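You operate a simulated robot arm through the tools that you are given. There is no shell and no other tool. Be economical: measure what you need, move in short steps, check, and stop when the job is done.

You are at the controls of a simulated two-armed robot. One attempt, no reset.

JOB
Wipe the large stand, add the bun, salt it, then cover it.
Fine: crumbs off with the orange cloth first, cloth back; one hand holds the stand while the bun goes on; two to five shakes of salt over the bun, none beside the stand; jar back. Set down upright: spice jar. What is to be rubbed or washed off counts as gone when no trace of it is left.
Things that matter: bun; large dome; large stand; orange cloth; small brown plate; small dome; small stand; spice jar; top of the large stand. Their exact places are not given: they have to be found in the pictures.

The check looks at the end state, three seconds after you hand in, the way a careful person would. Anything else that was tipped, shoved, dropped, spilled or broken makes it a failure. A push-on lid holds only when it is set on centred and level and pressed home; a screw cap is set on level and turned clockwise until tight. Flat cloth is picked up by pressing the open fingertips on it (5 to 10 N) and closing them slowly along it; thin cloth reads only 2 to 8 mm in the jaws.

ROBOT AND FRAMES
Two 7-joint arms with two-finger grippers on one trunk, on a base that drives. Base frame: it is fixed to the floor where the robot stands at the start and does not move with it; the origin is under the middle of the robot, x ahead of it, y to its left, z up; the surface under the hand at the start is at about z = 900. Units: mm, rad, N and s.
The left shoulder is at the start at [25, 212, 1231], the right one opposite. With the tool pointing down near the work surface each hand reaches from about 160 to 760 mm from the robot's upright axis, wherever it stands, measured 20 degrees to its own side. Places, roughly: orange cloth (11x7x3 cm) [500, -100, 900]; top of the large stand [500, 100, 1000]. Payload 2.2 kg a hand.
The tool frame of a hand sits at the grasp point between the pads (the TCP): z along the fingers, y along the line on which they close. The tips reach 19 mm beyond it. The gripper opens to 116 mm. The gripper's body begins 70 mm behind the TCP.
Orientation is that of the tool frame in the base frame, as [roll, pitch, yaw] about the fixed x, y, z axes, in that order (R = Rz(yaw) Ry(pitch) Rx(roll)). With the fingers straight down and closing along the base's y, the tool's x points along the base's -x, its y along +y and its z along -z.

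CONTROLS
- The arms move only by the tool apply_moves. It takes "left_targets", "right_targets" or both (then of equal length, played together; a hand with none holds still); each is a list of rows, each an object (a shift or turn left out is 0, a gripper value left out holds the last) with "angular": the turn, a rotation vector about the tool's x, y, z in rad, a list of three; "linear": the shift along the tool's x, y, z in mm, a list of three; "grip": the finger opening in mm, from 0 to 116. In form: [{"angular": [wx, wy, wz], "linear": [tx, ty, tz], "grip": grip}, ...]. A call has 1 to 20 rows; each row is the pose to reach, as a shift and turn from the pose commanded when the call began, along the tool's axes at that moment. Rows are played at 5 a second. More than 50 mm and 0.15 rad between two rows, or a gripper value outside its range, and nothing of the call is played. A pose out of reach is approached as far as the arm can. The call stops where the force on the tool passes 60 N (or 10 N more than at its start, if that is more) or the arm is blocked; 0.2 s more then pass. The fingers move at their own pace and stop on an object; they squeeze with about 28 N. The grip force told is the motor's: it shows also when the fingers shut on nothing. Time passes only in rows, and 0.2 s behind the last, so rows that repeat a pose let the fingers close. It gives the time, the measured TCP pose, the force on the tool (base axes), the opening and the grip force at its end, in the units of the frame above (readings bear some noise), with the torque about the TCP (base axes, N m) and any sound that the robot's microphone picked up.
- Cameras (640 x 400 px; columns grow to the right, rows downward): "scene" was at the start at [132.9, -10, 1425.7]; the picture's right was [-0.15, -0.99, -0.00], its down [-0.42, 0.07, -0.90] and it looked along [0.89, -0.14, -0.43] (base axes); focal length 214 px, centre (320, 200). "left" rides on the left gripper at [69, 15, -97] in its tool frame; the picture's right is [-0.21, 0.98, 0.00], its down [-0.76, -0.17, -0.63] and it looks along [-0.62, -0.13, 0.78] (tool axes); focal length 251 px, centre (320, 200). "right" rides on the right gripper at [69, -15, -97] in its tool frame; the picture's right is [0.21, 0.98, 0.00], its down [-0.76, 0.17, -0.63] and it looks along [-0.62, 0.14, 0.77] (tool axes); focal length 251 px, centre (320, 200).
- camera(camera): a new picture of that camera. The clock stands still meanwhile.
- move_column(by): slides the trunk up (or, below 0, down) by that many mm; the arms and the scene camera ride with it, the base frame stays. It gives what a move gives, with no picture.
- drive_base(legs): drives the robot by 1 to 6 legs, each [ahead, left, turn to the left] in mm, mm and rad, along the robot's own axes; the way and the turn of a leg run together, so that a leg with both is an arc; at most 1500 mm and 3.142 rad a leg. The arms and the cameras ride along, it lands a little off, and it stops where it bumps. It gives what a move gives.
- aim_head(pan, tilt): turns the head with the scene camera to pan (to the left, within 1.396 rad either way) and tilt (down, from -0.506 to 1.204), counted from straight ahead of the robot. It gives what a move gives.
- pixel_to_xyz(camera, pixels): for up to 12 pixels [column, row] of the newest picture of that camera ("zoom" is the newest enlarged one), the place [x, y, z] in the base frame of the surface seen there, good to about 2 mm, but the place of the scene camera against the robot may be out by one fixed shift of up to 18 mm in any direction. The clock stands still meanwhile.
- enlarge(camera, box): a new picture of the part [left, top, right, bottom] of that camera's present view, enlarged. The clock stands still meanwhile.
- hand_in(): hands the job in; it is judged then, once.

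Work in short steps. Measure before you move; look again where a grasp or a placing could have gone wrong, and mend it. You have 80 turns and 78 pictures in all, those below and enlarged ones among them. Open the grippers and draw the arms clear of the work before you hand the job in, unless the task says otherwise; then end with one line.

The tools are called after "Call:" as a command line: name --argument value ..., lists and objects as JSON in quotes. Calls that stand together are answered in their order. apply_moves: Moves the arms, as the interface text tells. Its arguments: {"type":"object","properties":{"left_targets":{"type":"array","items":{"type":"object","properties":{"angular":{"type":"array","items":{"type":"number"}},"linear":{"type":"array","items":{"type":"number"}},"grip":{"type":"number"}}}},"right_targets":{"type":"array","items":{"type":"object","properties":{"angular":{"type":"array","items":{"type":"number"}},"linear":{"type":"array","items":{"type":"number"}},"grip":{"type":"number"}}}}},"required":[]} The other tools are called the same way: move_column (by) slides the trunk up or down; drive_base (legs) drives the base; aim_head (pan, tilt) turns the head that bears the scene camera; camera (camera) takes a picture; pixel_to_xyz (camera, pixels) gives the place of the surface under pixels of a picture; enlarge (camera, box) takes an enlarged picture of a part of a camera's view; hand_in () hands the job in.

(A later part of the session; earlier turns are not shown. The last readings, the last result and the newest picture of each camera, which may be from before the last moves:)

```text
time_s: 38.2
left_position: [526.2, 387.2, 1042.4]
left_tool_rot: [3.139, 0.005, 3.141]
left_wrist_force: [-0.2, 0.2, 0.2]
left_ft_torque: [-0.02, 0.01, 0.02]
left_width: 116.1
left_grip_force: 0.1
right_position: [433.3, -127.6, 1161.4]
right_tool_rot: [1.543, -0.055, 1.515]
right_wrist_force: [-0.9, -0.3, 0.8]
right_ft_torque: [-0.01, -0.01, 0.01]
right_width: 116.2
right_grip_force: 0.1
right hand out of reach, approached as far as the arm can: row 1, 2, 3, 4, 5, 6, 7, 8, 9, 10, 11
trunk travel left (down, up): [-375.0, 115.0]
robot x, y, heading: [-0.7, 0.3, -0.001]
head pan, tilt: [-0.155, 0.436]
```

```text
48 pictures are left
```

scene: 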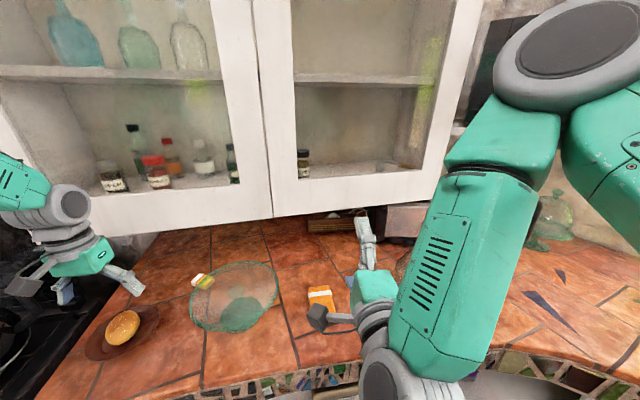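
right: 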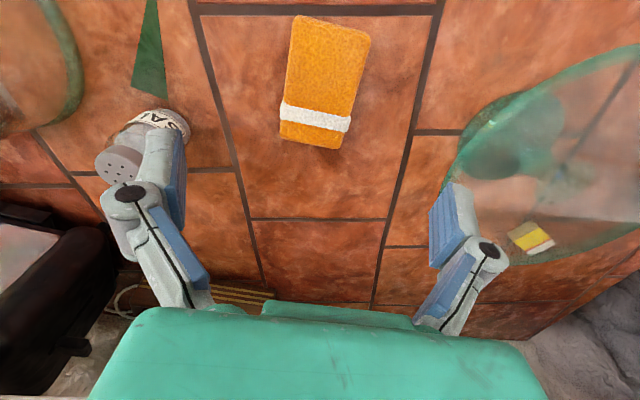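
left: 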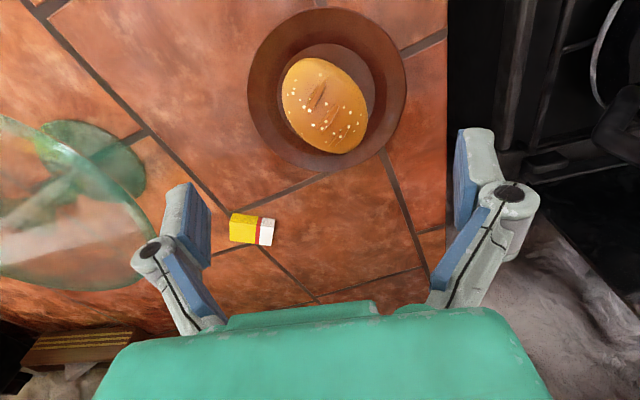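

The roll worked: the tool points forward and the fingers close vertically. I now yaw 45° to the left while moving to a pre-grasp point right-front of the stand, still at height.

Call:
apply_moves --right_targets '[{"linear": [20, -9, -2], "angular": [0, 0.12, 0]}, {"linear": [40, -18, -4], "angular": [0, 0.24, 0]}, {"linear": [60, -27, -6], "angular": [0, 0.36, 0]}, {"linear": [80, -36, -8], "angular": [0, 0.48, 0]}, {"linear": [100, -45, -10], "angular": [0, 0.6, 0]}, {"linear": [120, -54, -10], "angular": [0, 0.72, 0]}, {"linear": [136, -61, -10], "angular": [0, 0.84, 0]}, {"linear": [136, -61, -10], "angular": [0, 0.84, 0]}]'

Call:
camera --camera "scene"

```text
time_s: 40.0
left_position: [526.3, 389.3, 1044.1]
left_tool_rot: [3.139, 0.003, 3.14]
left_wrist_force: [0.3, -0.5, -0.2]
left_ft_torque: [0.04, -0.02, -0.02]
left_width: 115.7
left_grip_force: 0.0
right_position: [433.1, 11.4, 1106.8]
right_tool_rot: [1.514, -0.016, 2.357]
right_wrist_force: [-0.2, -0.2, 0.7]
right_ft_torque: [0.0, 0.02, -0.02]
right_width: 115.9
right_grip_force: 0.2
trunk travel left (down, up): [-375.0, 115.0]
robot x, y, heading: [1.2, -4.3, -0.002]
head pan, tilt: [-0.155, 0.436]
```

```text
47 pictures are left
```

scene: 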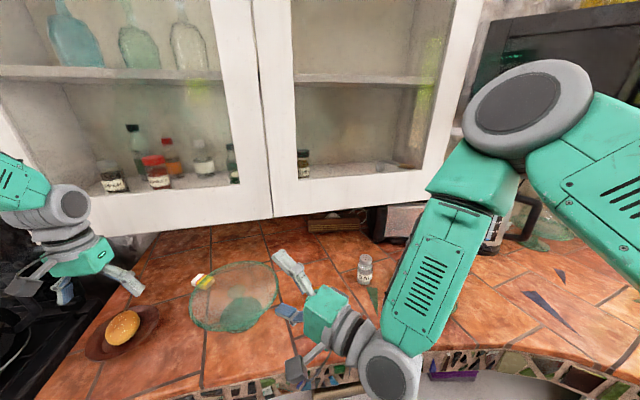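

The pose is reached cleanly at (433,11,1107), pointing 45° left. I level the tool, set a 60 mm opening and descend beside the rim to z ≈ 987.

Call:
apply_moves --right_targets '[{"linear": [1, -20, 0], "angular": [0.03, 0, 0], "grip": 60}, {"linear": [2, -40, 0], "angular": [0.057, 0, 0]}, {"linear": [3, -60, 0], "angular": [0.057, 0, 0]}, {"linear": [4, -80, 0], "angular": [0.057, 0, 0]}, {"linear": [5, -100, 0], "angular": [0.057, 0, 0]}, {"linear": [5, -120, 0], "angular": [0.057, 0, 0]}, {"linear": [5, -120, 0], "angular": [0.057, 0, 0]}]'

Call:
camera --camera "right"

Call:
camera --camera "scene"

```text
time_s: 41.6
left_position: [527.7, 388.4, 1042.9]
left_tool_rot: [3.139, 0.006, 3.14]
left_wrist_force: [-0.4, 0.2, 0.1]
left_ft_torque: [-0.01, -0.05, -0.01]
left_width: 116.4
left_grip_force: 0.0
right_position: [433.5, 20.8, 987.5]
right_tool_rot: [1.571, -0.014, 2.355]
right_wrist_force: [0.4, -0.8, -0.2]
right_ft_torque: [-0.01, 0.01, 0.02]
right_width: 59.8
right_grip_force: 0.0
trunk travel left (down, up): [-375.0, 115.0]
robot x, y, heading: [0.0, -1.6, 0.001]
head pan, tilt: [-0.155, 0.436]
```

```text
46 pictures are left
```

right: 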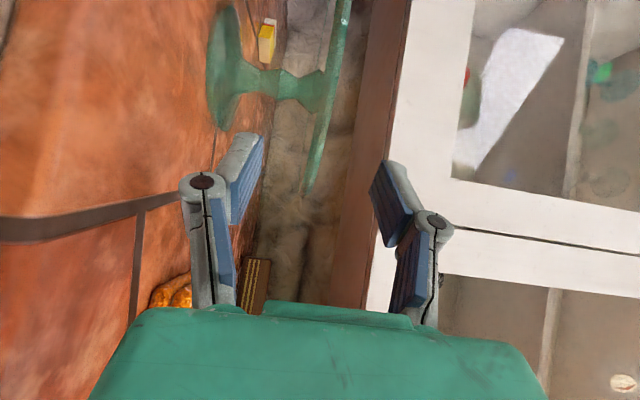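

```text
45 pictures are left
```

scene: 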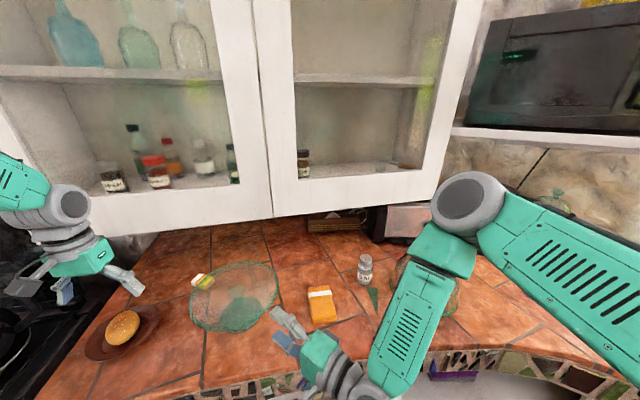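

The hand camera shows the plate edge-on between the fingers at (312,180). I measure its z and thickness.

Call:
enlarge --camera "right" --box '[190, 60, 430, 260]'

Call:
pixel_to_xyz --camera "right" --pixels '[[310, 185], [315, 160], [325, 120], [330, 90], [322, 85], [335, 60], [230, 75], [285, 85]]'

```text
2.00 times, centred on (310, 160) of right
```

zoom: 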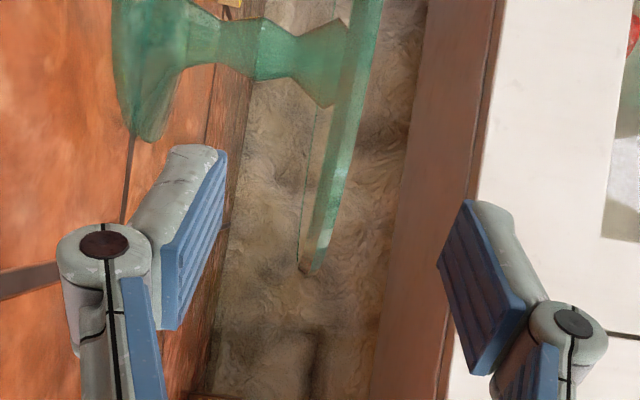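

```text
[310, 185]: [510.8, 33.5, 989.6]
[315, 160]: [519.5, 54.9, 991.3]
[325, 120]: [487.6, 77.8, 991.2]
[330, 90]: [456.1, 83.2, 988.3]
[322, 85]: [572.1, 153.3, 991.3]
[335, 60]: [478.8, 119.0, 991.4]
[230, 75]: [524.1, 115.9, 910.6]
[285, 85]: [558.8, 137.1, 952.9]
```

Plate top is z 991 and its edge passes midway between the fingers; the tool axis aims at the stand centre. I advance 66 mm along the tool and close gently in steps.

Call:
apply_moves --right_targets '[{"linear": [0, 0, 15]}, {"linear": [0, 0, 30]}, {"linear": [0, 0, 45]}, {"linear": [0, 0, 58]}, {"linear": [0, 0, 66]}, {"linear": [0, 0, 66]}]'

Call:
apply_moves --right_targets '[{"grip": 40}, {"grip": 25}, {"grip": 18}, {"grip": 14}, {"grip": 14}]'

Call:
camera --camera "right"

```text
time_s: 43.0
left_position: [527.7, 387.6, 1042.7]
left_tool_rot: [3.139, 0.007, 3.139]
left_wrist_force: [0.7, 1.0, -0.3]
left_ft_torque: [0.01, 0.0, 0.02]
left_width: 116.0
left_grip_force: 0.1
right_position: [480.4, 67.6, 987.9]
right_tool_rot: [1.571, -0.013, 2.354]
right_wrist_force: [0.1, -0.7, -0.4]
right_ft_torque: [0.01, 0.01, -0.02]
right_width: 59.8
right_grip_force: 0.0
trunk travel left (down, up): [-375.0, 115.0]
robot x, y, heading: [1.7, 2.1, 0.005]
head pan, tilt: [-0.155, 0.436]
```

```text
time_s: 44.2
left_position: [527.4, 386.1, 1040.9]
left_tool_rot: [3.138, 0.006, 3.14]
left_wrist_force: [-0.5, -0.1, -0.1]
left_ft_torque: [-0.02, 0.01, 0.01]
left_width: 116.3
left_grip_force: 0.0
right_position: [479.6, 67.8, 988.2]
right_tool_rot: [1.57, -0.014, 2.354]
right_wrist_force: [0.6, 0.6, -0.1]
right_ft_torque: [0.02, -0.01, -0.01]
right_width: 14.1
right_grip_force: 0.0
trunk travel left (down, up): [-375.0, 115.0]
robot x, y, heading: [-1.3, -1.8, 0.001]
head pan, tilt: [-0.155, 0.436]
```

```text
43 pictures are left
```

right: 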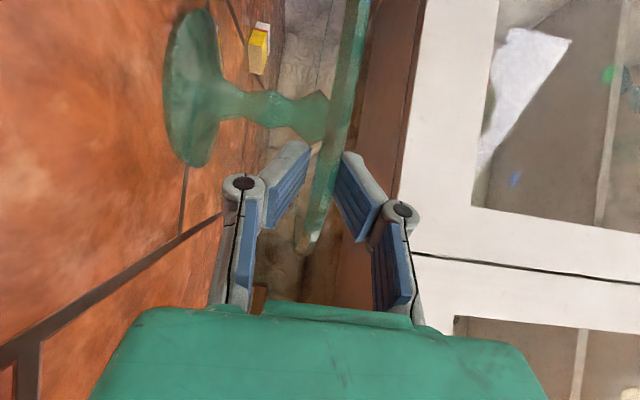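

The plate lies centred between the fingers (14 mm gap). I close the rest in small steps until it grips.

Call:
apply_moves --right_targets '[{"grip": 11}, {"grip": 9}, {"grip": 7}, {"grip": 5}, {"grip": 4}, {"grip": 4}]'

```text
time_s: 45.6
left_position: [527.4, 386.9, 1043.6]
left_tool_rot: [3.139, 0.006, 3.14]
left_wrist_force: [-0.2, 1.0, 0.6]
left_ft_torque: [0.0, 0.0, -0.02]
left_width: 116.1
left_grip_force: 0.0
right_position: [479.6, 66.6, 988.5]
right_tool_rot: [1.57, -0.013, 2.353]
right_wrist_force: [-0.2, -1.1, 1.5]
right_ft_torque: [-0.34, -0.42, -0.11]
right_width: 9.2
right_grip_force: 28.5
trunk travel left (down, up): [-375.0, 115.0]
robot x, y, heading: [-1.1, -0.2, -0.001]
head pan, tilt: [-0.155, 0.436]
```

The stand's rim is held (9.2 mm, 28 N) with negligible wrist load. I measure the bun once more from a fresh left picture.

Call:
camera --camera "left"

Call:
pixel_to_xyz --camera "left" --pixels '[[284, 95], [366, 110], [310, 60], [340, 150], [326, 105], [295, 125], [350, 80], [258, 100], [398, 80], [320, 15], [325, 163], [335, 50]]'

```text
42 pictures are left
```

left: 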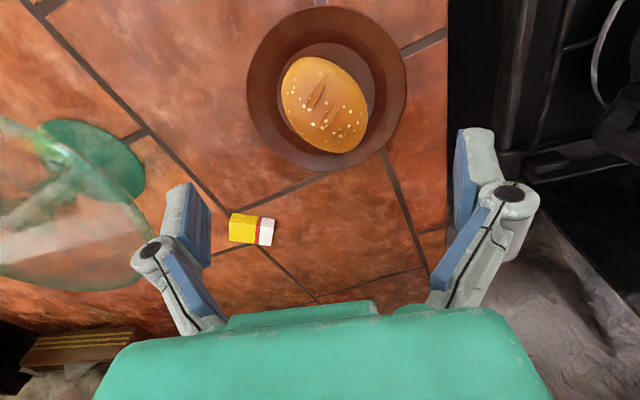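

```text
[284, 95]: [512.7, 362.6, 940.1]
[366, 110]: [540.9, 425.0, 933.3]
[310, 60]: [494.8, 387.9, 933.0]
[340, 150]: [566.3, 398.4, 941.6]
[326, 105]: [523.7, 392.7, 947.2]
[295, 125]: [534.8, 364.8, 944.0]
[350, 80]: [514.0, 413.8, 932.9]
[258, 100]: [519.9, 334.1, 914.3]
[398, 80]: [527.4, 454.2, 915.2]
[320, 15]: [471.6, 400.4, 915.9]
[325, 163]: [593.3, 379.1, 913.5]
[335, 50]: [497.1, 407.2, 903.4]
```

Bun centre ≈ (530,393), spanning z 904–949; plate rim at z 914. I descend with an 90 mm opening to z ≈ 936 and close on it.

Call:
apply_moves --left_targets '[{"linear": [-3, 6, 25], "grip": 90}, {"linear": [-3, 6, 50]}, {"linear": [-3, 6, 75]}, {"linear": [-3, 6, 95]}, {"linear": [-3, 6, 107]}, {"linear": [-3, 6, 107], "grip": 75}, {"linear": [-3, 6, 107], "grip": 68}, {"linear": [-3, 6, 107], "grip": 60}, {"linear": [-3, 6, 107], "grip": 52}, {"linear": [-3, 6, 107], "grip": 50}]'

Call:
camera --camera "left"

```text
time_s: 47.8
left_position: [531.1, 394.2, 937.0]
left_tool_rot: [3.141, 0.006, 3.14]
left_wrist_force: [0.4, -0.2, 0.5]
left_ft_torque: [0.03, 0.02, -0.03]
left_width: 61.8
left_grip_force: 27.8
right_position: [479.3, 68.7, 988.7]
right_tool_rot: [1.57, -0.014, 2.353]
right_wrist_force: [-0.3, -1.4, 2.0]
right_ft_torque: [-0.34, -0.37, -0.14]
right_width: 9.2
right_grip_force: 28.2
trunk travel left (down, up): [-375.0, 115.0]
robot x, y, heading: [-0.4, -3.5, -0.001]
head pan, tilt: [-0.155, 0.436]
```

```text
41 pictures are left
```

left: 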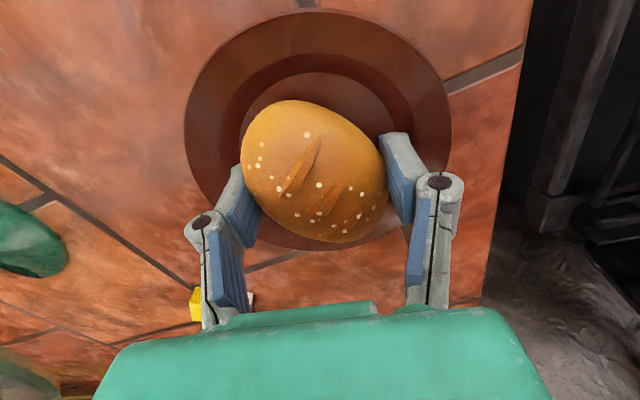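

Bun gripped at 61.8 mm. I lift slowly.

Call:
apply_moves --left_targets '[{"linear": [0, 0, -4]}, {"linear": [0, 0, -8]}, {"linear": [0, 0, -14]}, {"linear": [0, 0, -24]}, {"linear": [0, 0, -36]}, {"linear": [0, 0, -48]}, {"linear": [0, 0, -60]}, {"linear": [0, 0, -72]}, {"linear": [0, 0, -84]}, {"linear": [0, 0, -96]}, {"linear": [0, 0, -108]}, {"linear": [0, 0, -120]}, {"linear": [0, 0, -132]}, {"linear": [0, 0, -140]}]'

Call:
apply_moves --left_targets '[{"linear": [0, -15, 0]}, {"linear": [0, -30, 0]}, {"linear": [0, -45, 0]}, {"linear": [0, -60, 0]}, {"linear": [0, -75, 0]}, {"linear": [-2, -90, 0]}, {"linear": [-4, -105, 0]}, {"linear": [-6, -120, 0]}, {"linear": [-8, -135, 0]}, {"linear": [-10, -150, 0]}, {"linear": [-12, -165, 0]}, {"linear": [-14, -180, 0]}, {"linear": [-14, -195, 0]}, {"linear": [-14, -210, 0]}, {"linear": [-14, -225, 0]}, {"linear": [-14, -240, 0]}, {"linear": [-14, -255, 0]}, {"linear": [-14, -263, 0]}, {"linear": [-14, -263, 0]}]'

Call:
camera --camera "left"

Call:
camera --camera "right"

```text
time_s: 50.8
left_position: [530.9, 393.1, 1075.9]
left_tool_rot: [3.138, 0.007, 3.141]
left_wrist_force: [0.0, -0.8, -0.4]
left_ft_torque: [-0.01, 0.0, -0.01]
left_width: 62.1
left_grip_force: 27.9
right_position: [479.4, 67.8, 988.0]
right_tool_rot: [1.57, -0.015, 2.356]
right_wrist_force: [-1.0, -1.7, 2.7]
right_ft_torque: [-0.35, -0.37, -0.14]
right_width: 9.1
right_grip_force: 27.9
trunk travel left (down, up): [-375.0, 115.0]
robot x, y, heading: [0.2, -3.7, -0.0]
head pan, tilt: [-0.155, 0.436]
```

```text
time_s: 54.8
left_position: [543.8, 129.2, 1075.5]
left_tool_rot: [3.138, 0.005, 3.14]
left_wrist_force: [0.6, -0.3, -0.9]
left_ft_torque: [-0.02, -0.01, 0.0]
left_width: 62.0
left_grip_force: 27.3
right_position: [478.7, 67.7, 987.6]
right_tool_rot: [1.57, -0.015, 2.354]
right_wrist_force: [-0.7, 2.2, 1.7]
right_ft_torque: [-0.22, -0.25, 0.18]
right_width: 9.1
right_grip_force: 27.6
trunk travel left (down, up): [-375.0, 115.0]
robot x, y, heading: [-0.3, -3.5, -0.004]
head pan, tilt: [-0.155, 0.436]
```

```text
40 pictures are left
```

left: 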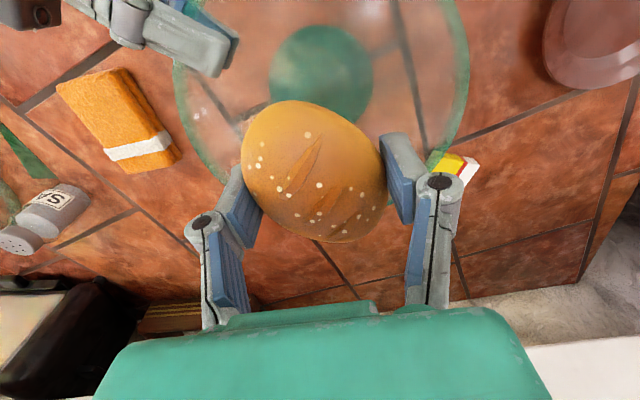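

```text
39 pictures are left
```

right: 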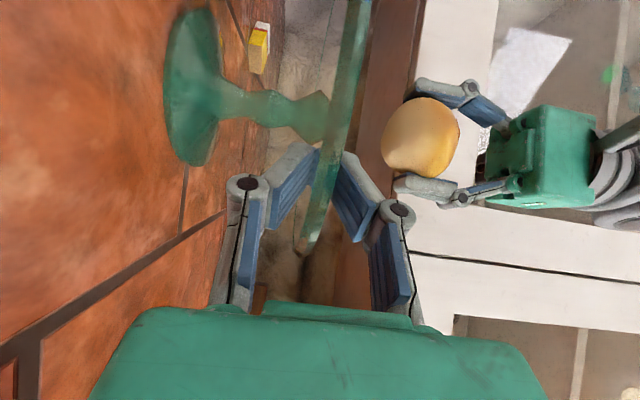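

The bun hangs centred over the stem. I lower it to just above the plate, then creep to contact.

Call:
apply_moves --left_targets '[{"linear": [0, 0, 12]}, {"linear": [0, 0, 24]}, {"linear": [0, 0, 36]}, {"linear": [0, 0, 44]}, {"linear": [0, 0, 46]}, {"linear": [0, 0, 48]}]'

Call:
apply_moves --left_targets '[{"linear": [0, 0, 1]}, {"linear": [0, 0, 2]}, {"linear": [0, 0, 2.5]}]'

Call:
enlarge --camera "right" --box '[280, 60, 480, 220]'

```text
time_s: 56.2
left_position: [543.4, 130.4, 1027.1]
left_tool_rot: [3.137, 0.006, 3.141]
left_wrist_force: [-0.4, 0.4, -0.2]
left_ft_torque: [0.0, 0.02, -0.01]
left_width: 61.9
left_grip_force: 27.9
right_position: [479.6, 67.8, 988.9]
right_tool_rot: [1.57, -0.012, 2.354]
right_wrist_force: [-0.5, 2.8, 1.1]
right_ft_torque: [-0.19, -0.25, 0.14]
right_width: 9.2
right_grip_force: 28.6
trunk travel left (down, up): [-375.0, 115.0]
robot x, y, heading: [1.7, -6.6, -0.001]
head pan, tilt: [-0.155, 0.436]
```

```text
time_s: 57.0
left_position: [543.7, 129.3, 1025.0]
left_tool_rot: [3.139, 0.005, -3.141]
left_wrist_force: [-0.2, -0.4, 0.0]
left_ft_torque: [0.01, -0.02, -0.01]
left_width: 62.1
left_grip_force: 27.9
right_position: [479.6, 67.7, 987.4]
right_tool_rot: [1.57, -0.014, 2.355]
right_wrist_force: [-0.9, 1.5, 1.6]
right_ft_torque: [-0.22, -0.19, 0.12]
right_width: 9.3
right_grip_force: 27.9
trunk travel left (down, up): [-375.0, 115.0]
robot x, y, heading: [-2.0, -0.7, -0.005]
head pan, tilt: [-0.155, 0.436]
```

```text
2.50 times, centred on (380, 140) of right
```

zoom: 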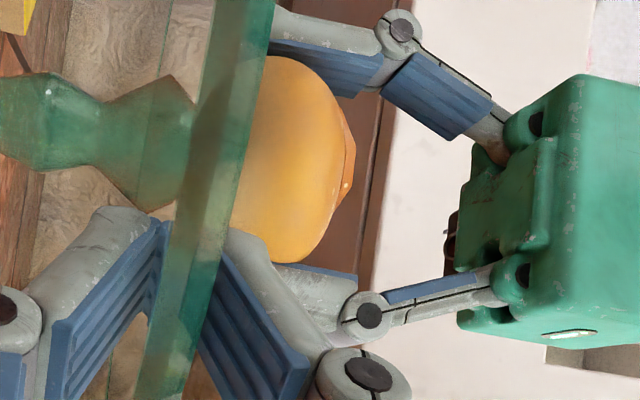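

The bun's base is at the plate surface but no force yet; I creep 2 mm more.

Call:
apply_moves --left_targets '[{"linear": [0, 0, 0.7]}, {"linear": [0, 0, 1.4]}, {"linear": [0, 0, 1.8]}]'

```text
time_s: 57.8
left_position: [542.5, 131.0, 1023.9]
left_tool_rot: [3.138, 0.007, 3.141]
left_wrist_force: [-2.0, -1.8, 6.0]
left_ft_torque: [0.11, 0.03, 0.01]
left_width: 62.0
left_grip_force: 28.5
right_position: [480.2, 66.5, 988.7]
right_tool_rot: [1.57, -0.014, 2.354]
right_wrist_force: [2.7, 4.9, 0.3]
right_ft_torque: [-0.39, -0.34, 0.21]
right_width: 9.3
right_grip_force: 28.7
trunk travel left (down, up): [-375.0, 115.0]
robot x, y, heading: [0.8, -1.5, -0.002]
head pan, tilt: [-0.155, 0.436]
```

Contact with 6 N: the bun stands on the plate. I open the left hand and rise straight up.

Call:
apply_moves --left_targets '[{"grip": 70}, {"grip": 82}, {"grip": 92}, {"grip": 92, "linear": [0, 0, -10]}, {"linear": [0, 0, -35]}, {"linear": [0, 0, -70]}, {"linear": [0, 0, -105]}, {"linear": [0, 0, -130]}]'

Call:
camera --camera "left"

```text
time_s: 59.6
left_position: [543.9, 129.8, 1154.7]
left_tool_rot: [3.137, 0.006, 3.14]
left_wrist_force: [0.8, -0.7, 0.3]
left_ft_torque: [0.0, 0.0, -0.03]
left_width: 92.0
left_grip_force: 0.1
right_position: [479.8, 67.6, 988.0]
right_tool_rot: [1.571, -0.014, 2.355]
right_wrist_force: [-0.9, 0.0, 1.4]
right_ft_torque: [-0.29, -0.31, 0.02]
right_width: 9.3
right_grip_force: 28.3
trunk travel left (down, up): [-375.0, 115.0]
robot x, y, heading: [1.2, -1.8, 0.0]
head pan, tilt: [-0.155, 0.436]
```

```text
37 pictures are left
```

left: 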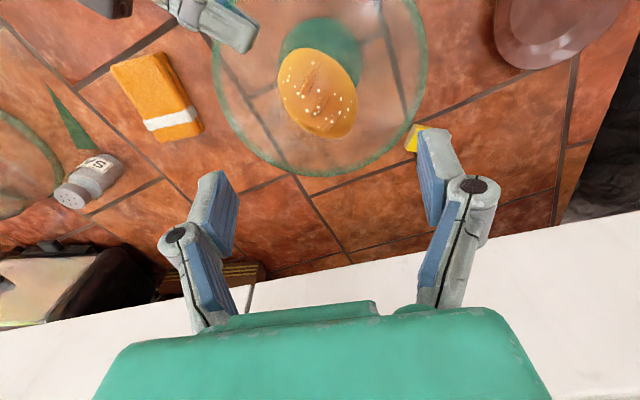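

The bun rests on the stand. I measure its place, then open the right fingers and withdraw along the tool axis; the left hand moves back out of the way.

Call:
pixel_to_xyz --camera "left" --pixels '[[317, 92], [280, 75], [357, 95], [310, 50], [330, 137]]'

Call:
apply_moves --right_targets '[{"grip": 20}, {"grip": 40}, {"grip": 56}, {"grip": 56}, {"linear": [0, 0, -15]}, {"linear": [0, 0, -35]}, {"linear": [0, 0, -55]}, {"linear": [0, 0, -75]}, {"linear": [0, 20, -85]}, {"linear": [0, 50, -85]}, {"linear": [0, 80, -85]}, {"linear": [0, 100, -85]}]' --left_targets '[{"linear": [20, 0, -5]}, {"linear": [40, 10, -10]}, {"linear": [60, 30, -15]}, {"linear": [80, 50, -20]}, {"linear": [100, 70, -25]}, {"linear": [120, 90, -30]}, {"linear": [140, 110, -35]}, {"linear": [160, 130, -40]}, {"linear": [180, 150, -45]}, {"linear": [200, 170, -45]}, {"linear": [210, 185, -45]}, {"linear": [220, 200, -45]}]'

Call:
camera --camera "scene"

```text
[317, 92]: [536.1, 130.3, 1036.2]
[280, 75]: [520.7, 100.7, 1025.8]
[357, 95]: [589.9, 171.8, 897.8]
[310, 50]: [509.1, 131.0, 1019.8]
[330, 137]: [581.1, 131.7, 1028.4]
```

```text
time_s: 62.2
left_position: [322.1, 329.4, 1197.6]
left_tool_rot: [3.138, 0.007, 3.14]
left_wrist_force: [-1.0, 0.3, 0.1]
left_ft_torque: [-0.02, 0.01, -0.01]
left_width: 91.7
left_grip_force: 0.1
right_position: [420.4, 4.3, 1089.1]
right_tool_rot: [1.569, -0.014, 2.355]
right_wrist_force: [-0.6, 0.5, 0.6]
right_ft_torque: [-0.05, -0.02, 0.0]
right_width: 55.9
right_grip_force: 0.1
trunk travel left (down, up): [-375.0, 115.0]
robot x, y, heading: [-0.6, -2.2, -0.003]
head pan, tilt: [-0.155, 0.436]
```

```text
36 pictures are left
```

scene: 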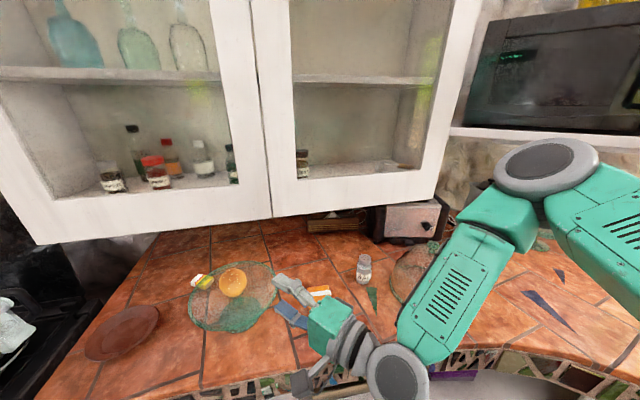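

Bun centre (545,131), top z 1036, stand unmoved. Next the salt jar: I roll the right hand a further 90° so that the fingers close horizontally with the camera on top, checking that the wrist allows it.

Call:
apply_moves --right_targets '[{"angular": [0, 0, 0.14], "linear": [0, 10, -5]}, {"angular": [0, 0, 0.28], "linear": [0, 20, -10]}, {"angular": [0, 0, 0.42], "linear": [0, 30, -15]}, {"angular": [0, 0, 0.56], "linear": [0, 40, -20]}, {"angular": [0, 0, 0.7], "linear": [0, 50, -25]}, {"angular": [0, 0, 0.84], "linear": [0, 50, -30]}, {"angular": [0, 0, 0.98], "linear": [0, 50, -30]}, {"angular": [0, 0, 1.12], "linear": [0, 50, -30]}, {"angular": [0, 0, 1.26], "linear": [0, 50, -30]}, {"angular": [0, 0, 1.4], "linear": [0, 50, -30]}, {"angular": [0, 0, 1.54], "linear": [0, 50, -30]}, {"angular": [0, 0, 1.57], "linear": [0, 50, -30]}]'

Call:
camera --camera "scene"

```text
time_s: 64.8
left_position: [321.9, 331.5, 1196.1]
left_tool_rot: [3.139, 0.004, 3.14]
left_wrist_force: [0.3, -0.1, 0.2]
left_ft_torque: [0.0, 0.0, 0.0]
left_width: 91.7
left_grip_force: 0.0
right_position: [399.7, -15.8, 1137.7]
right_tool_rot: [-1.601, -1.556, -0.754]
right_wrist_force: [-0.5, 0.2, -0.4]
right_ft_torque: [-0.02, 0.0, 0.01]
right_width: 56.2
right_grip_force: 0.0
trunk travel left (down, up): [-375.0, 115.0]
robot x, y, heading: [1.1, -0.2, 0.004]
head pan, tilt: [-0.155, 0.436]
```

```text
35 pictures are left
```

scene: 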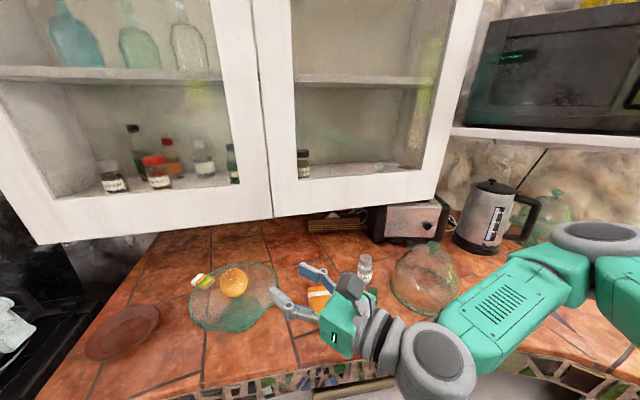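

The roll works with the camera on top, but the elbow swung out to the right. I check its height over the dome and kettle.

Call:
pixel_to_xyz --camera "scene" --pixels '[[440, 355], [490, 310], [540, 275], [600, 235], [590, 270], [480, 345], [625, 290], [540, 300]]'

```text
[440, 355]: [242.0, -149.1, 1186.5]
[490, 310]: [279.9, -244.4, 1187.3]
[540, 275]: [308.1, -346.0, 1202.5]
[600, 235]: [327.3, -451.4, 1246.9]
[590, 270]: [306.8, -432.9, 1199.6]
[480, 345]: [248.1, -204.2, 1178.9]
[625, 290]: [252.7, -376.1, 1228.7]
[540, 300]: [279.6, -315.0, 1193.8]
```

The elbow is well above everything (z ≈ 1200). I yaw back to straight ahead and move to a viewpoint in front of the jar.

Call:
apply_moves --right_targets '[{"linear": [-9, 24, -12], "angular": [-0.1, 0, 0]}, {"linear": [-18, 48, -24], "angular": [-0.2, 0, 0]}, {"linear": [-28, 72, -36], "angular": [-0.3, 0, 0]}, {"linear": [-38, 97, -48], "angular": [-0.4, 0, 0]}, {"linear": [-48, 121, -60], "angular": [-0.5, 0, 0]}, {"linear": [-58, 146, -72], "angular": [-0.6, 0, 0]}, {"linear": [-68, 170, -84], "angular": [-0.7, 0, 0]}, {"linear": [-78, 195, -96], "angular": [-0.785, 0, 0]}, {"linear": [-78, 195, -96], "angular": [-0.785, 0, 0]}]'

Call:
camera --camera "right"

Call:
camera --camera "scene"

```text
time_s: 66.8
left_position: [323.7, 330.5, 1198.3]
left_tool_rot: [3.137, 0.005, 3.14]
left_wrist_force: [-0.3, -0.2, -0.9]
left_ft_torque: [-0.03, 0.0, 0.01]
left_width: 92.2
left_grip_force: 0.1
right_position: [469.8, -221.0, 1058.4]
right_tool_rot: [-2.359, -1.557, -0.782]
right_wrist_force: [-0.2, 1.1, 0.1]
right_ft_torque: [0.02, -0.02, 0.01]
right_width: 56.0
right_grip_force: 0.1
right hand out of reach, approached as far as the arm can: row 1, 2, 3, 4
trunk travel left (down, up): [-375.0, 115.0]
robot x, y, heading: [-1.4, 0.8, 0.004]
head pan, tilt: [-0.155, 0.436]
```

```text
34 pictures are left
```

right: 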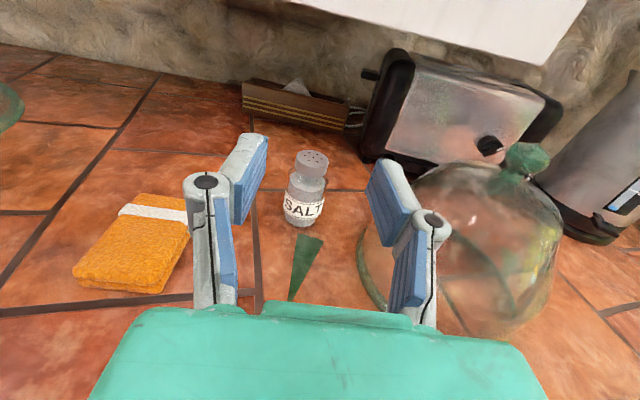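

```text
33 pictures are left
```

scene: 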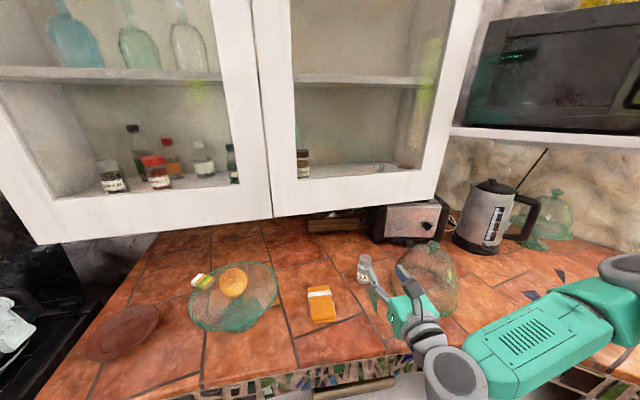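

Clear view of the jar at (307,188). I measure it and the elbow's clearance.

Call:
pixel_to_xyz --camera "right" --pixels '[[312, 160], [296, 163], [328, 160], [285, 200], [323, 212], [303, 222], [307, 185], [303, 208], [360, 245], [375, 295], [525, 160]]'

Call:
pixel_to_xyz --camera "scene" --pixels '[[458, 375], [500, 375], [540, 340], [600, 300], [620, 265], [600, 340]]'

```text
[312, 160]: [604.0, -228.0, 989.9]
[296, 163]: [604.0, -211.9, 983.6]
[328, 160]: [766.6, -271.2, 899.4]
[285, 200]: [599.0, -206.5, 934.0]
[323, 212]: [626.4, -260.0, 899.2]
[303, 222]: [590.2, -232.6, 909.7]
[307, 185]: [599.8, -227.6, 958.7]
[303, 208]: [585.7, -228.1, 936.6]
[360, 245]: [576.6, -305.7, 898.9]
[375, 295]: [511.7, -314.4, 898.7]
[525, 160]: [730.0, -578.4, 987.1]
```

```text
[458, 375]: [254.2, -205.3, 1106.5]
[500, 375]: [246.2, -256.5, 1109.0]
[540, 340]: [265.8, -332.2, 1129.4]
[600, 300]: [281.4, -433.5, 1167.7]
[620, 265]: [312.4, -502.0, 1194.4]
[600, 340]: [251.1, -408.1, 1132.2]
```

Jar axis ≈ (606,-228), diameter ≈ 40, top z 990. I pitch the tool 0.3 rad downward (to keep the wrist off the counter), open to 70 and go to a point 100 mm in front of the jar.

Call:
apply_moves --right_targets '[{"linear": [-15, 1, 7], "angular": [0, -0.06, 0], "grip": 70}, {"linear": [-30, 2, 14], "angular": [0, -0.12, 0]}, {"linear": [-45, 4, 21], "angular": [0, -0.18, 0]}, {"linear": [-60, 5, 28], "angular": [0, -0.24, 0]}, {"linear": [-75, 6, 34], "angular": [0, -0.3, 0]}, {"linear": [-88, 7, 40], "angular": [0, -0.3, 0]}, {"linear": [-88, 7, 40], "angular": [0, -0.3, 0]}]'

Call:
camera --camera "right"

Call:
camera --camera "scene"

```text
time_s: 68.4
left_position: [322.9, 330.0, 1199.0]
left_tool_rot: [3.138, 0.007, 3.14]
left_wrist_force: [-0.2, -0.2, -1.1]
left_ft_torque: [0.0, -0.01, 0.0]
left_width: 91.6
left_grip_force: 0.1
right_position: [507.1, -227.2, 968.4]
right_tool_rot: [-3.111, -1.261, -0.031]
right_wrist_force: [-0.2, -0.3, -0.6]
right_ft_torque: [-0.03, 0.01, -0.03]
right_width: 69.9
right_grip_force: 0.1
trunk travel left (down, up): [-375.0, 115.0]
robot x, y, heading: [-1.7, -2.6, 0.001]
head pan, tilt: [-0.155, 0.436]
```

```text
32 pictures are left
```

right: 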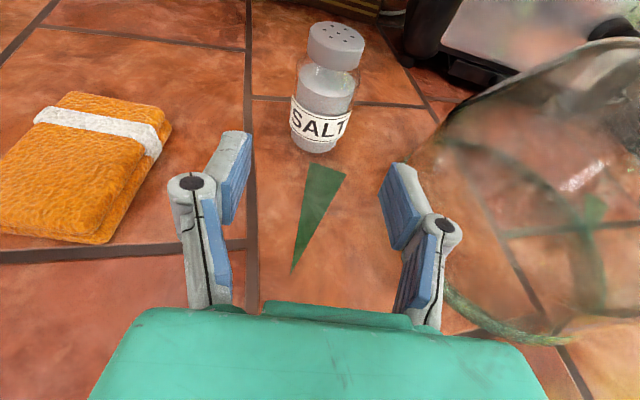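

```text
31 pictures are left
```

scene: 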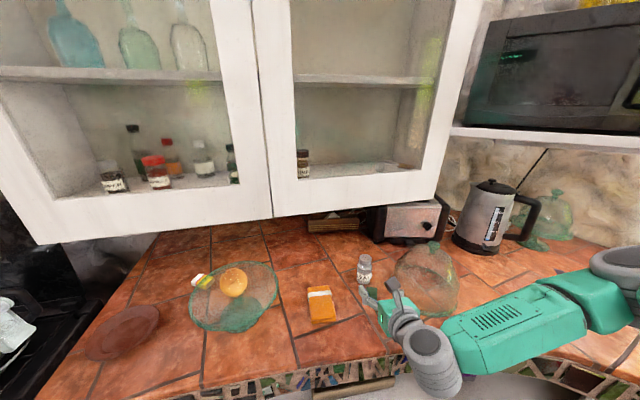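

The jar stands between the finger lines; I check the forearm's distance from the dome before advancing.

Call:
pixel_to_xyz --camera "scene" --pixels '[[445, 318], [490, 305], [540, 285], [580, 272], [520, 320], [480, 345], [580, 300], [620, 262], [400, 325], [430, 340], [445, 380]]'

Call:
pixel_to_xyz --camera "right" --pixels '[[336, 45], [312, 40], [360, 50], [318, 125], [295, 110], [345, 120], [450, 290], [520, 335], [320, 140]]'

```text
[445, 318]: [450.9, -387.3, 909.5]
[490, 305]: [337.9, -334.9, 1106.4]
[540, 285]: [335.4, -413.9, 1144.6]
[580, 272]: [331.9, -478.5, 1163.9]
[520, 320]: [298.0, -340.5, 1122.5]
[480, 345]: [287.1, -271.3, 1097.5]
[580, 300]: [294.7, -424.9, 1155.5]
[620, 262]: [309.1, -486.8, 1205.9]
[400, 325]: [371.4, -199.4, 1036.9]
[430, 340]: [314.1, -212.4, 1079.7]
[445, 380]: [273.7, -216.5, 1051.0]
```

```text
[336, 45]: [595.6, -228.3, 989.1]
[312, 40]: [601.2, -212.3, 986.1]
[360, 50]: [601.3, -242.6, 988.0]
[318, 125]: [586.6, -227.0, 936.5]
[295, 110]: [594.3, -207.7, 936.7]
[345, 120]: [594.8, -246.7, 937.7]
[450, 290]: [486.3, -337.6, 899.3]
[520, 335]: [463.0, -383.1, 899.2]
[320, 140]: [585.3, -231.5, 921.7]
```

Clearances are good (forearm front edge x ≈ 338 versus the dome at x > 458). I advance 103 mm and close on the jar.

Call:
apply_moves --right_targets '[{"linear": [0, 0, 20]}, {"linear": [0, 0, 40]}, {"linear": [0, 0, 60]}, {"linear": [0, 0, 80]}, {"linear": [0, 0, 95]}, {"linear": [0, 0, 103]}, {"linear": [0, 0, 103]}, {"linear": [0, 0, 103], "grip": 55}, {"linear": [0, 0, 103], "grip": 46}, {"linear": [0, 0, 103], "grip": 40}, {"linear": [0, 0, 103], "grip": 34}, {"linear": [0, 0, 103], "grip": 30}, {"linear": [0, 0, 103], "grip": 30}]'

Call:
camera --camera "right"

```text
time_s: 71.2
left_position: [322.4, 330.2, 1198.3]
left_tool_rot: [3.139, 0.006, 3.141]
left_wrist_force: [-0.1, -0.1, -0.5]
left_ft_torque: [0.0, 0.01, 0.03]
left_width: 92.1
left_grip_force: 0.1
right_position: [606.6, -226.9, 937.6]
right_tool_rot: [-3.112, -1.262, -0.029]
right_wrist_force: [0.8, 0.2, 1.5]
right_ft_torque: [0.01, 0.0, 0.03]
right_width: 45.0
right_grip_force: 27.8
trunk travel left (down, up): [-375.0, 115.0]
robot x, y, heading: [0.8, -3.6, -0.004]
head pan, tilt: [-0.155, 0.436]
```

```text
30 pictures are left
```

right: 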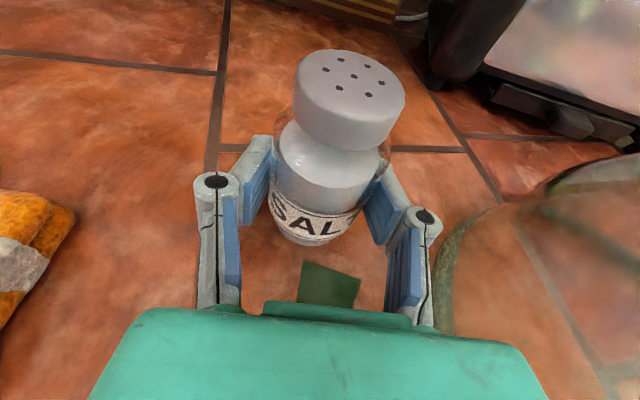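

Jar gripped (45 mm, 28 N). I lift it slowly and upright, then back away from the cabinet.

Call:
apply_moves --right_targets '[{"linear": [3.8, 0, -1.2]}, {"linear": [9.5, 0, -3.1]}, {"linear": [17.1, 0, -5.5]}, {"linear": [26.7, 0, -8.5]}, {"linear": [36.9, 0, -16]}, {"linear": [47.7, 0, -27.9]}, {"linear": [59.3, 0, -44.2]}, {"linear": [70.3, 0, -62.4]}, {"linear": [80.6, 0, -82.5]}, {"linear": [91, 0, -102.6]}, {"linear": [101.3, 0, -122.7]}, {"linear": [112.3, 0, -141]}, {"linear": [123.9, 0, -157.3]}, {"linear": [134.8, 0, -169.1]}]'

Call:
camera --camera "right"

```text
time_s: 74.2
left_position: [322.1, 330.8, 1199.3]
left_tool_rot: [3.137, 0.005, 3.139]
left_wrist_force: [-0.1, -0.5, 0.7]
left_ft_torque: [-0.03, 0.01, -0.02]
left_width: 91.9
left_grip_force: 0.0
right_position: [484.6, -227.7, 1117.6]
right_tool_rot: [-3.112, -1.263, -0.029]
right_wrist_force: [0.3, 0.0, -1.7]
right_ft_torque: [0.01, 0.0, 0.01]
right_width: 45.1
right_grip_force: 28.5
trunk travel left (down, up): [-375.0, 115.0]
robot x, y, heading: [1.3, -0.7, 0.003]
head pan, tilt: [-0.155, 0.436]
```

```text
29 pictures are left
```

right: 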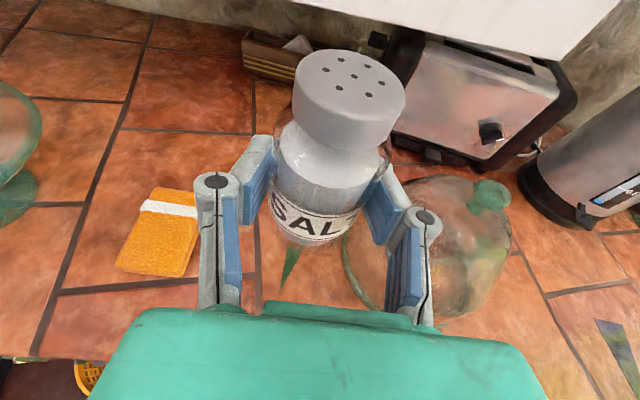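

Jar held upright at (485,-228,1118). I carry it left while yawing 45°, keeping it upright.

Call:
apply_moves --right_targets '[{"linear": [0, -20.8, -5.8], "angular": [0.075, 0, -0.024]}, {"linear": [0, -41.6, -11.5], "angular": [0.149, 0, -0.048]}, {"linear": [0, -62.4, -17.3], "angular": [0.224, 0, -0.072]}, {"linear": [0, -83.2, -23], "angular": [0.299, 0, -0.096]}, {"linear": [0, -104, -28.8], "angular": [0.374, 0, -0.12]}, {"linear": [0, -124.8, -34.6], "angular": [0.448, 0, -0.143]}, {"linear": [0, -145.6, -40.3], "angular": [0.523, 0, -0.167]}, {"linear": [0, -166.4, -46], "angular": [0.598, 0, -0.191]}, {"linear": [0, -187.2, -51.8], "angular": [0.672, 0, -0.215]}, {"linear": [0, -208, -57.6], "angular": [0.747, 0, -0.239]}, {"linear": [0, -208, -57.6], "angular": [0.747, 0, -0.239]}]'

Call:
camera --camera "scene"

```text
time_s: 76.6
left_position: [323.3, 331.3, 1199.0]
left_tool_rot: [3.14, 0.006, 3.14]
left_wrist_force: [-0.1, 0.4, 0.1]
left_ft_torque: [0.03, -0.01, -0.02]
left_width: 92.2
left_grip_force: 0.0
right_position: [430.3, -19.8, 1136.2]
right_tool_rot: [-3.119, -1.268, 0.764]
right_wrist_force: [-0.6, 0.4, -1.3]
right_ft_torque: [-0.01, 0.02, -0.01]
right_width: 45.0
right_grip_force: 28.5
right hand out of reach, approached as far as the arm can: row 1, 2, 3, 4, 5
trunk travel left (down, up): [-375.0, 115.0]
robot x, y, heading: [-2.7, 0.6, -0.001]
head pan, tilt: [-0.155, 0.436]
```

```text
28 pictures are left
```

scene: 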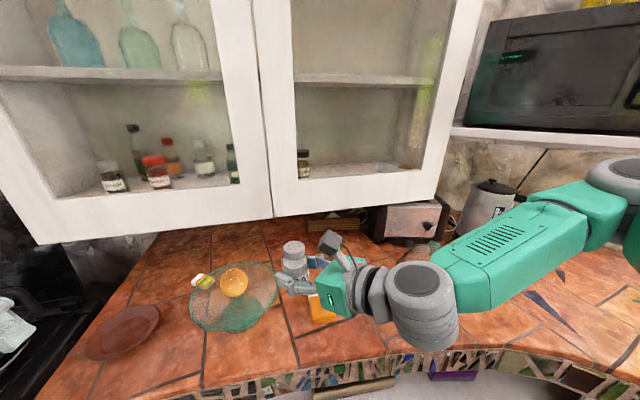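

Now forward over the bun to about (556,142,1136) while levelling the tool.

Call:
apply_moves --right_targets '[{"linear": [5.5, -2.7, 17.6], "angular": [0, 0.027, 0]}, {"linear": [11, -5.4, 35.2], "angular": [0, 0.055, 0]}, {"linear": [16.5, -8.1, 52.8], "angular": [0, 0.083, 0]}, {"linear": [22, -10.8, 70.4], "angular": [0, 0.11, 0]}, {"linear": [27.5, -13.5, 88], "angular": [0, 0.138, 0]}, {"linear": [33, -16.3, 105.7], "angular": [0, 0.165, 0]}, {"linear": [38.5, -19, 123.3], "angular": [0, 0.193, 0]}, {"linear": [44, -21.7, 140.9], "angular": [0, 0.22, 0]}, {"linear": [49.5, -24.4, 158.5], "angular": [0, 0.248, 0]}, {"linear": [55, -27.1, 176.1], "angular": [0, 0.275, 0]}, {"linear": [60.5, -29.8, 193.7], "angular": [0, 0.303, 0]}, {"linear": [60.5, -29.8, 193.7], "angular": [0, 0.303, 0]}]'

Call:
camera --camera "right"

```text
time_s: 79.2
left_position: [322.4, 330.9, 1197.4]
left_tool_rot: [3.139, 0.005, 3.14]
left_wrist_force: [0.7, -0.3, 0.1]
left_ft_torque: [0.0, -0.02, -0.01]
left_width: 92.1
left_grip_force: 0.0
right_position: [553.2, 145.3, 1136.9]
right_tool_rot: [-1.531, -1.564, -0.827]
right_wrist_force: [-0.2, -0.6, -0.9]
right_ft_torque: [-0.02, -0.01, 0.01]
right_width: 45.1
right_grip_force: 27.8
trunk travel left (down, up): [-375.0, 115.0]
robot x, y, heading: [2.4, -6.4, 0.002]
head pan, tilt: [-0.155, 0.436]
```

```text
27 pictures are left
```

right: 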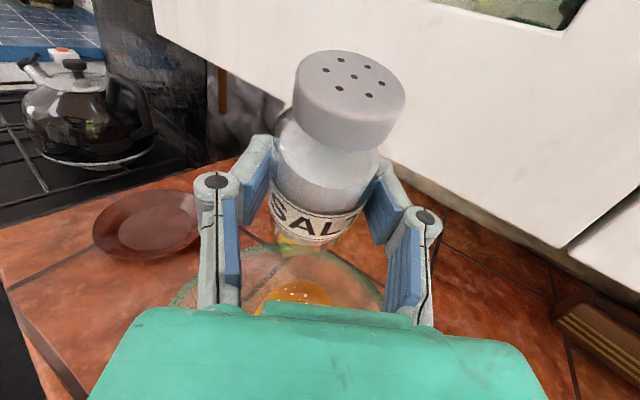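

The jar is over the stand. I invert it by rolling the tool back 3.0 rad over the bun.

Call:
apply_moves --right_targets '[{"angular": [0, 0, -0.15]}, {"angular": [0, 0, -0.3]}, {"angular": [0, 0, -0.45]}, {"angular": [0, 0, -0.6]}, {"angular": [0, 0, -0.75]}, {"angular": [0, 0, -0.9]}, {"angular": [0, 0, -1.05]}, {"angular": [0, 0, -1.2]}, {"angular": [0, 0, -1.35]}, {"angular": [0, 0, -1.5]}, {"angular": [0, 0, -1.65]}, {"angular": [0, 0, -1.8]}, {"angular": [0, 0, -1.95]}, {"angular": [0, 0, -2.1]}, {"angular": [0, 0, -2.25]}, {"angular": [0, 0, -2.4]}, {"angular": [0, 0, -2.55]}, {"angular": [0, 0, -2.7]}, {"angular": [0, 0, -2.85]}, {"angular": [0, 0, -3.0]}]'

Call:
camera --camera "scene"

Call:
camera --camera "right"

```text
time_s: 83.4
left_position: [322.9, 332.4, 1197.4]
left_tool_rot: [3.141, 0.004, 3.142]
left_wrist_force: [0.0, 0.3, 0.9]
left_ft_torque: [0.02, -0.01, 0.01]
left_width: 92.1
left_grip_force: 0.1
right_position: [553.4, 146.2, 1136.7]
right_tool_rot: [1.574, 1.427, 2.359]
right_wrist_force: [0.9, 1.1, -2.0]
right_ft_torque: [-0.03, 0.02, -0.02]
right_width: 44.9
right_grip_force: 27.7
trunk travel left (down, up): [-375.0, 115.0]
robot x, y, heading: [-0.8, 0.6, 0.006]
head pan, tilt: [-0.155, 0.436]
```

```text
26 pictures are left
```

scene: 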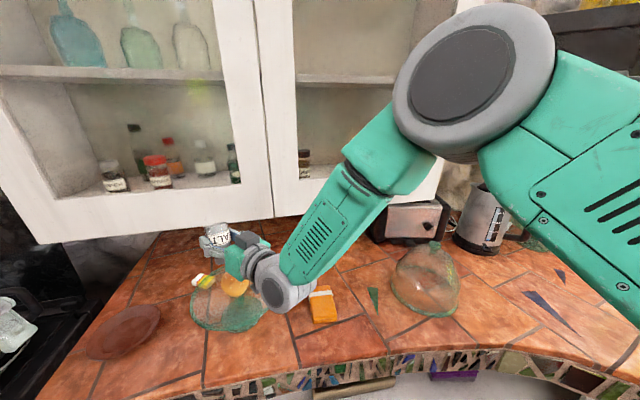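

```text
25 pictures are left
```

right: 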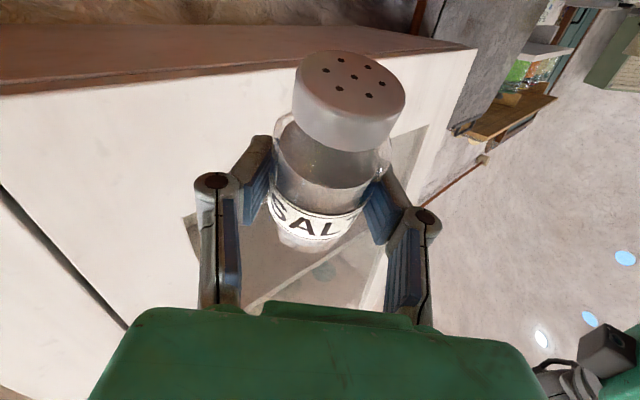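

The jar is inverted above the bun (cap ≈ (542,135), 50 mm over it). I do one quick up–down shake and look for salt and sound.

Call:
apply_moves --right_targets '[{"linear": [-45, 0, 0]}, {"linear": [0, 0, 0]}]'

Call:
enlarge --camera "scene" --box '[160, 210, 320, 340]'

Call:
camera --camera "left"

```text
time_s: 84.0
left_position: [325.5, 330.6, 1196.9]
left_tool_rot: [3.139, 0.003, 3.14]
left_wrist_force: [0.7, 0.6, 0.0]
left_ft_torque: [0.02, 0.03, 0.0]
left_width: 92.0
left_grip_force: 0.0
right_position: [556.5, 144.9, 1135.0]
right_tool_rot: [1.581, 1.423, 2.361]
right_wrist_force: [1.0, -0.4, -1.5]
right_ft_torque: [-0.02, 0.0, 0.04]
right_width: 45.1
right_grip_force: 27.5
trunk travel left (down, up): [-375.0, 115.0]
robot x, y, heading: [-0.7, -2.8, -0.002]
head pan, tilt: [-0.155, 0.436]
```

```text
3.08 times, centred on (240, 275) of scene
```

zoom: 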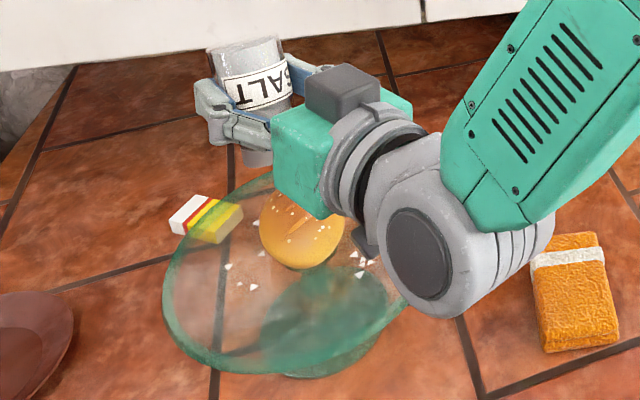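

```text
23 pictures are left
```

left: 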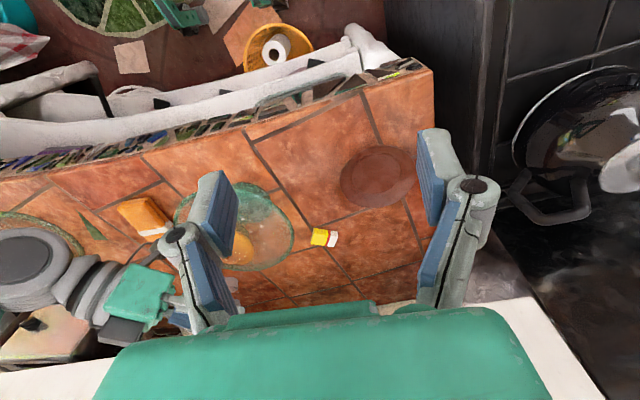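

White grains are visible on the bun and plate, so a shake dispenses. I check how far they spread.

Call:
pixel_to_xyz --camera "zoom" --pixels '[[256, 225], [230, 266], [252, 287], [262, 252], [362, 262], [360, 275], [372, 262], [345, 210]]'

Call:
enlarge --camera "scene" --box '[190, 250, 280, 320]'

```text
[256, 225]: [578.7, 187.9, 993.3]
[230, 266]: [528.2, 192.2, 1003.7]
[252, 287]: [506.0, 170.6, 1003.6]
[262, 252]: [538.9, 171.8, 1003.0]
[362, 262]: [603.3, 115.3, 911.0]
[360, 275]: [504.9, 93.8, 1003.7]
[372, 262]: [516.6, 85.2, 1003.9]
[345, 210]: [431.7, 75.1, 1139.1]
```

```text
5.71 times, centred on (235, 285) of scene
```

zoom: 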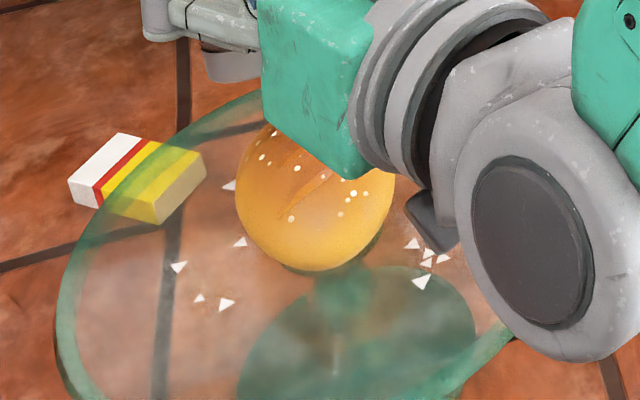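

Grains lie within about 60 mm of the bun, all on the stand. I add two more identical shakes, for three in total.

Call:
apply_moves --right_targets '[{"linear": [-45, 0, 0]}, {"linear": [0, 0, 0]}, {"linear": [0, 0, 0]}, {"linear": [-45, 0, 0]}, {"linear": [0, 0, 0]}, {"linear": [0, 0, 0]}]'

Call:
enlarge --camera "scene" --box '[175, 230, 295, 340]'

```text
time_s: 85.4
left_position: [322.5, 330.5, 1198.4]
left_tool_rot: [3.14, 0.007, 3.14]
left_wrist_force: [-0.9, 0.4, -0.9]
left_ft_torque: [-0.02, -0.01, 0.01]
left_width: 91.8
left_grip_force: 0.1
right_position: [553.0, 146.1, 1138.4]
right_tool_rot: [1.564, 1.424, 2.347]
right_wrist_force: [0.1, 0.4, -0.6]
right_ft_torque: [-0.05, 0.04, 0.0]
right_width: 45.2
right_grip_force: 28.2
trunk travel left (down, up): [-375.0, 115.0]
robot x, y, heading: [0.7, 0.5, -0.001]
head pan, tilt: [-0.155, 0.436]
```

```text
3.64 times, centred on (235, 285) of scene
```

zoom: 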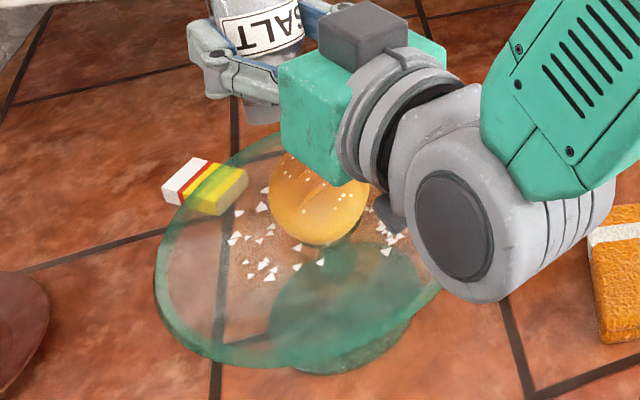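

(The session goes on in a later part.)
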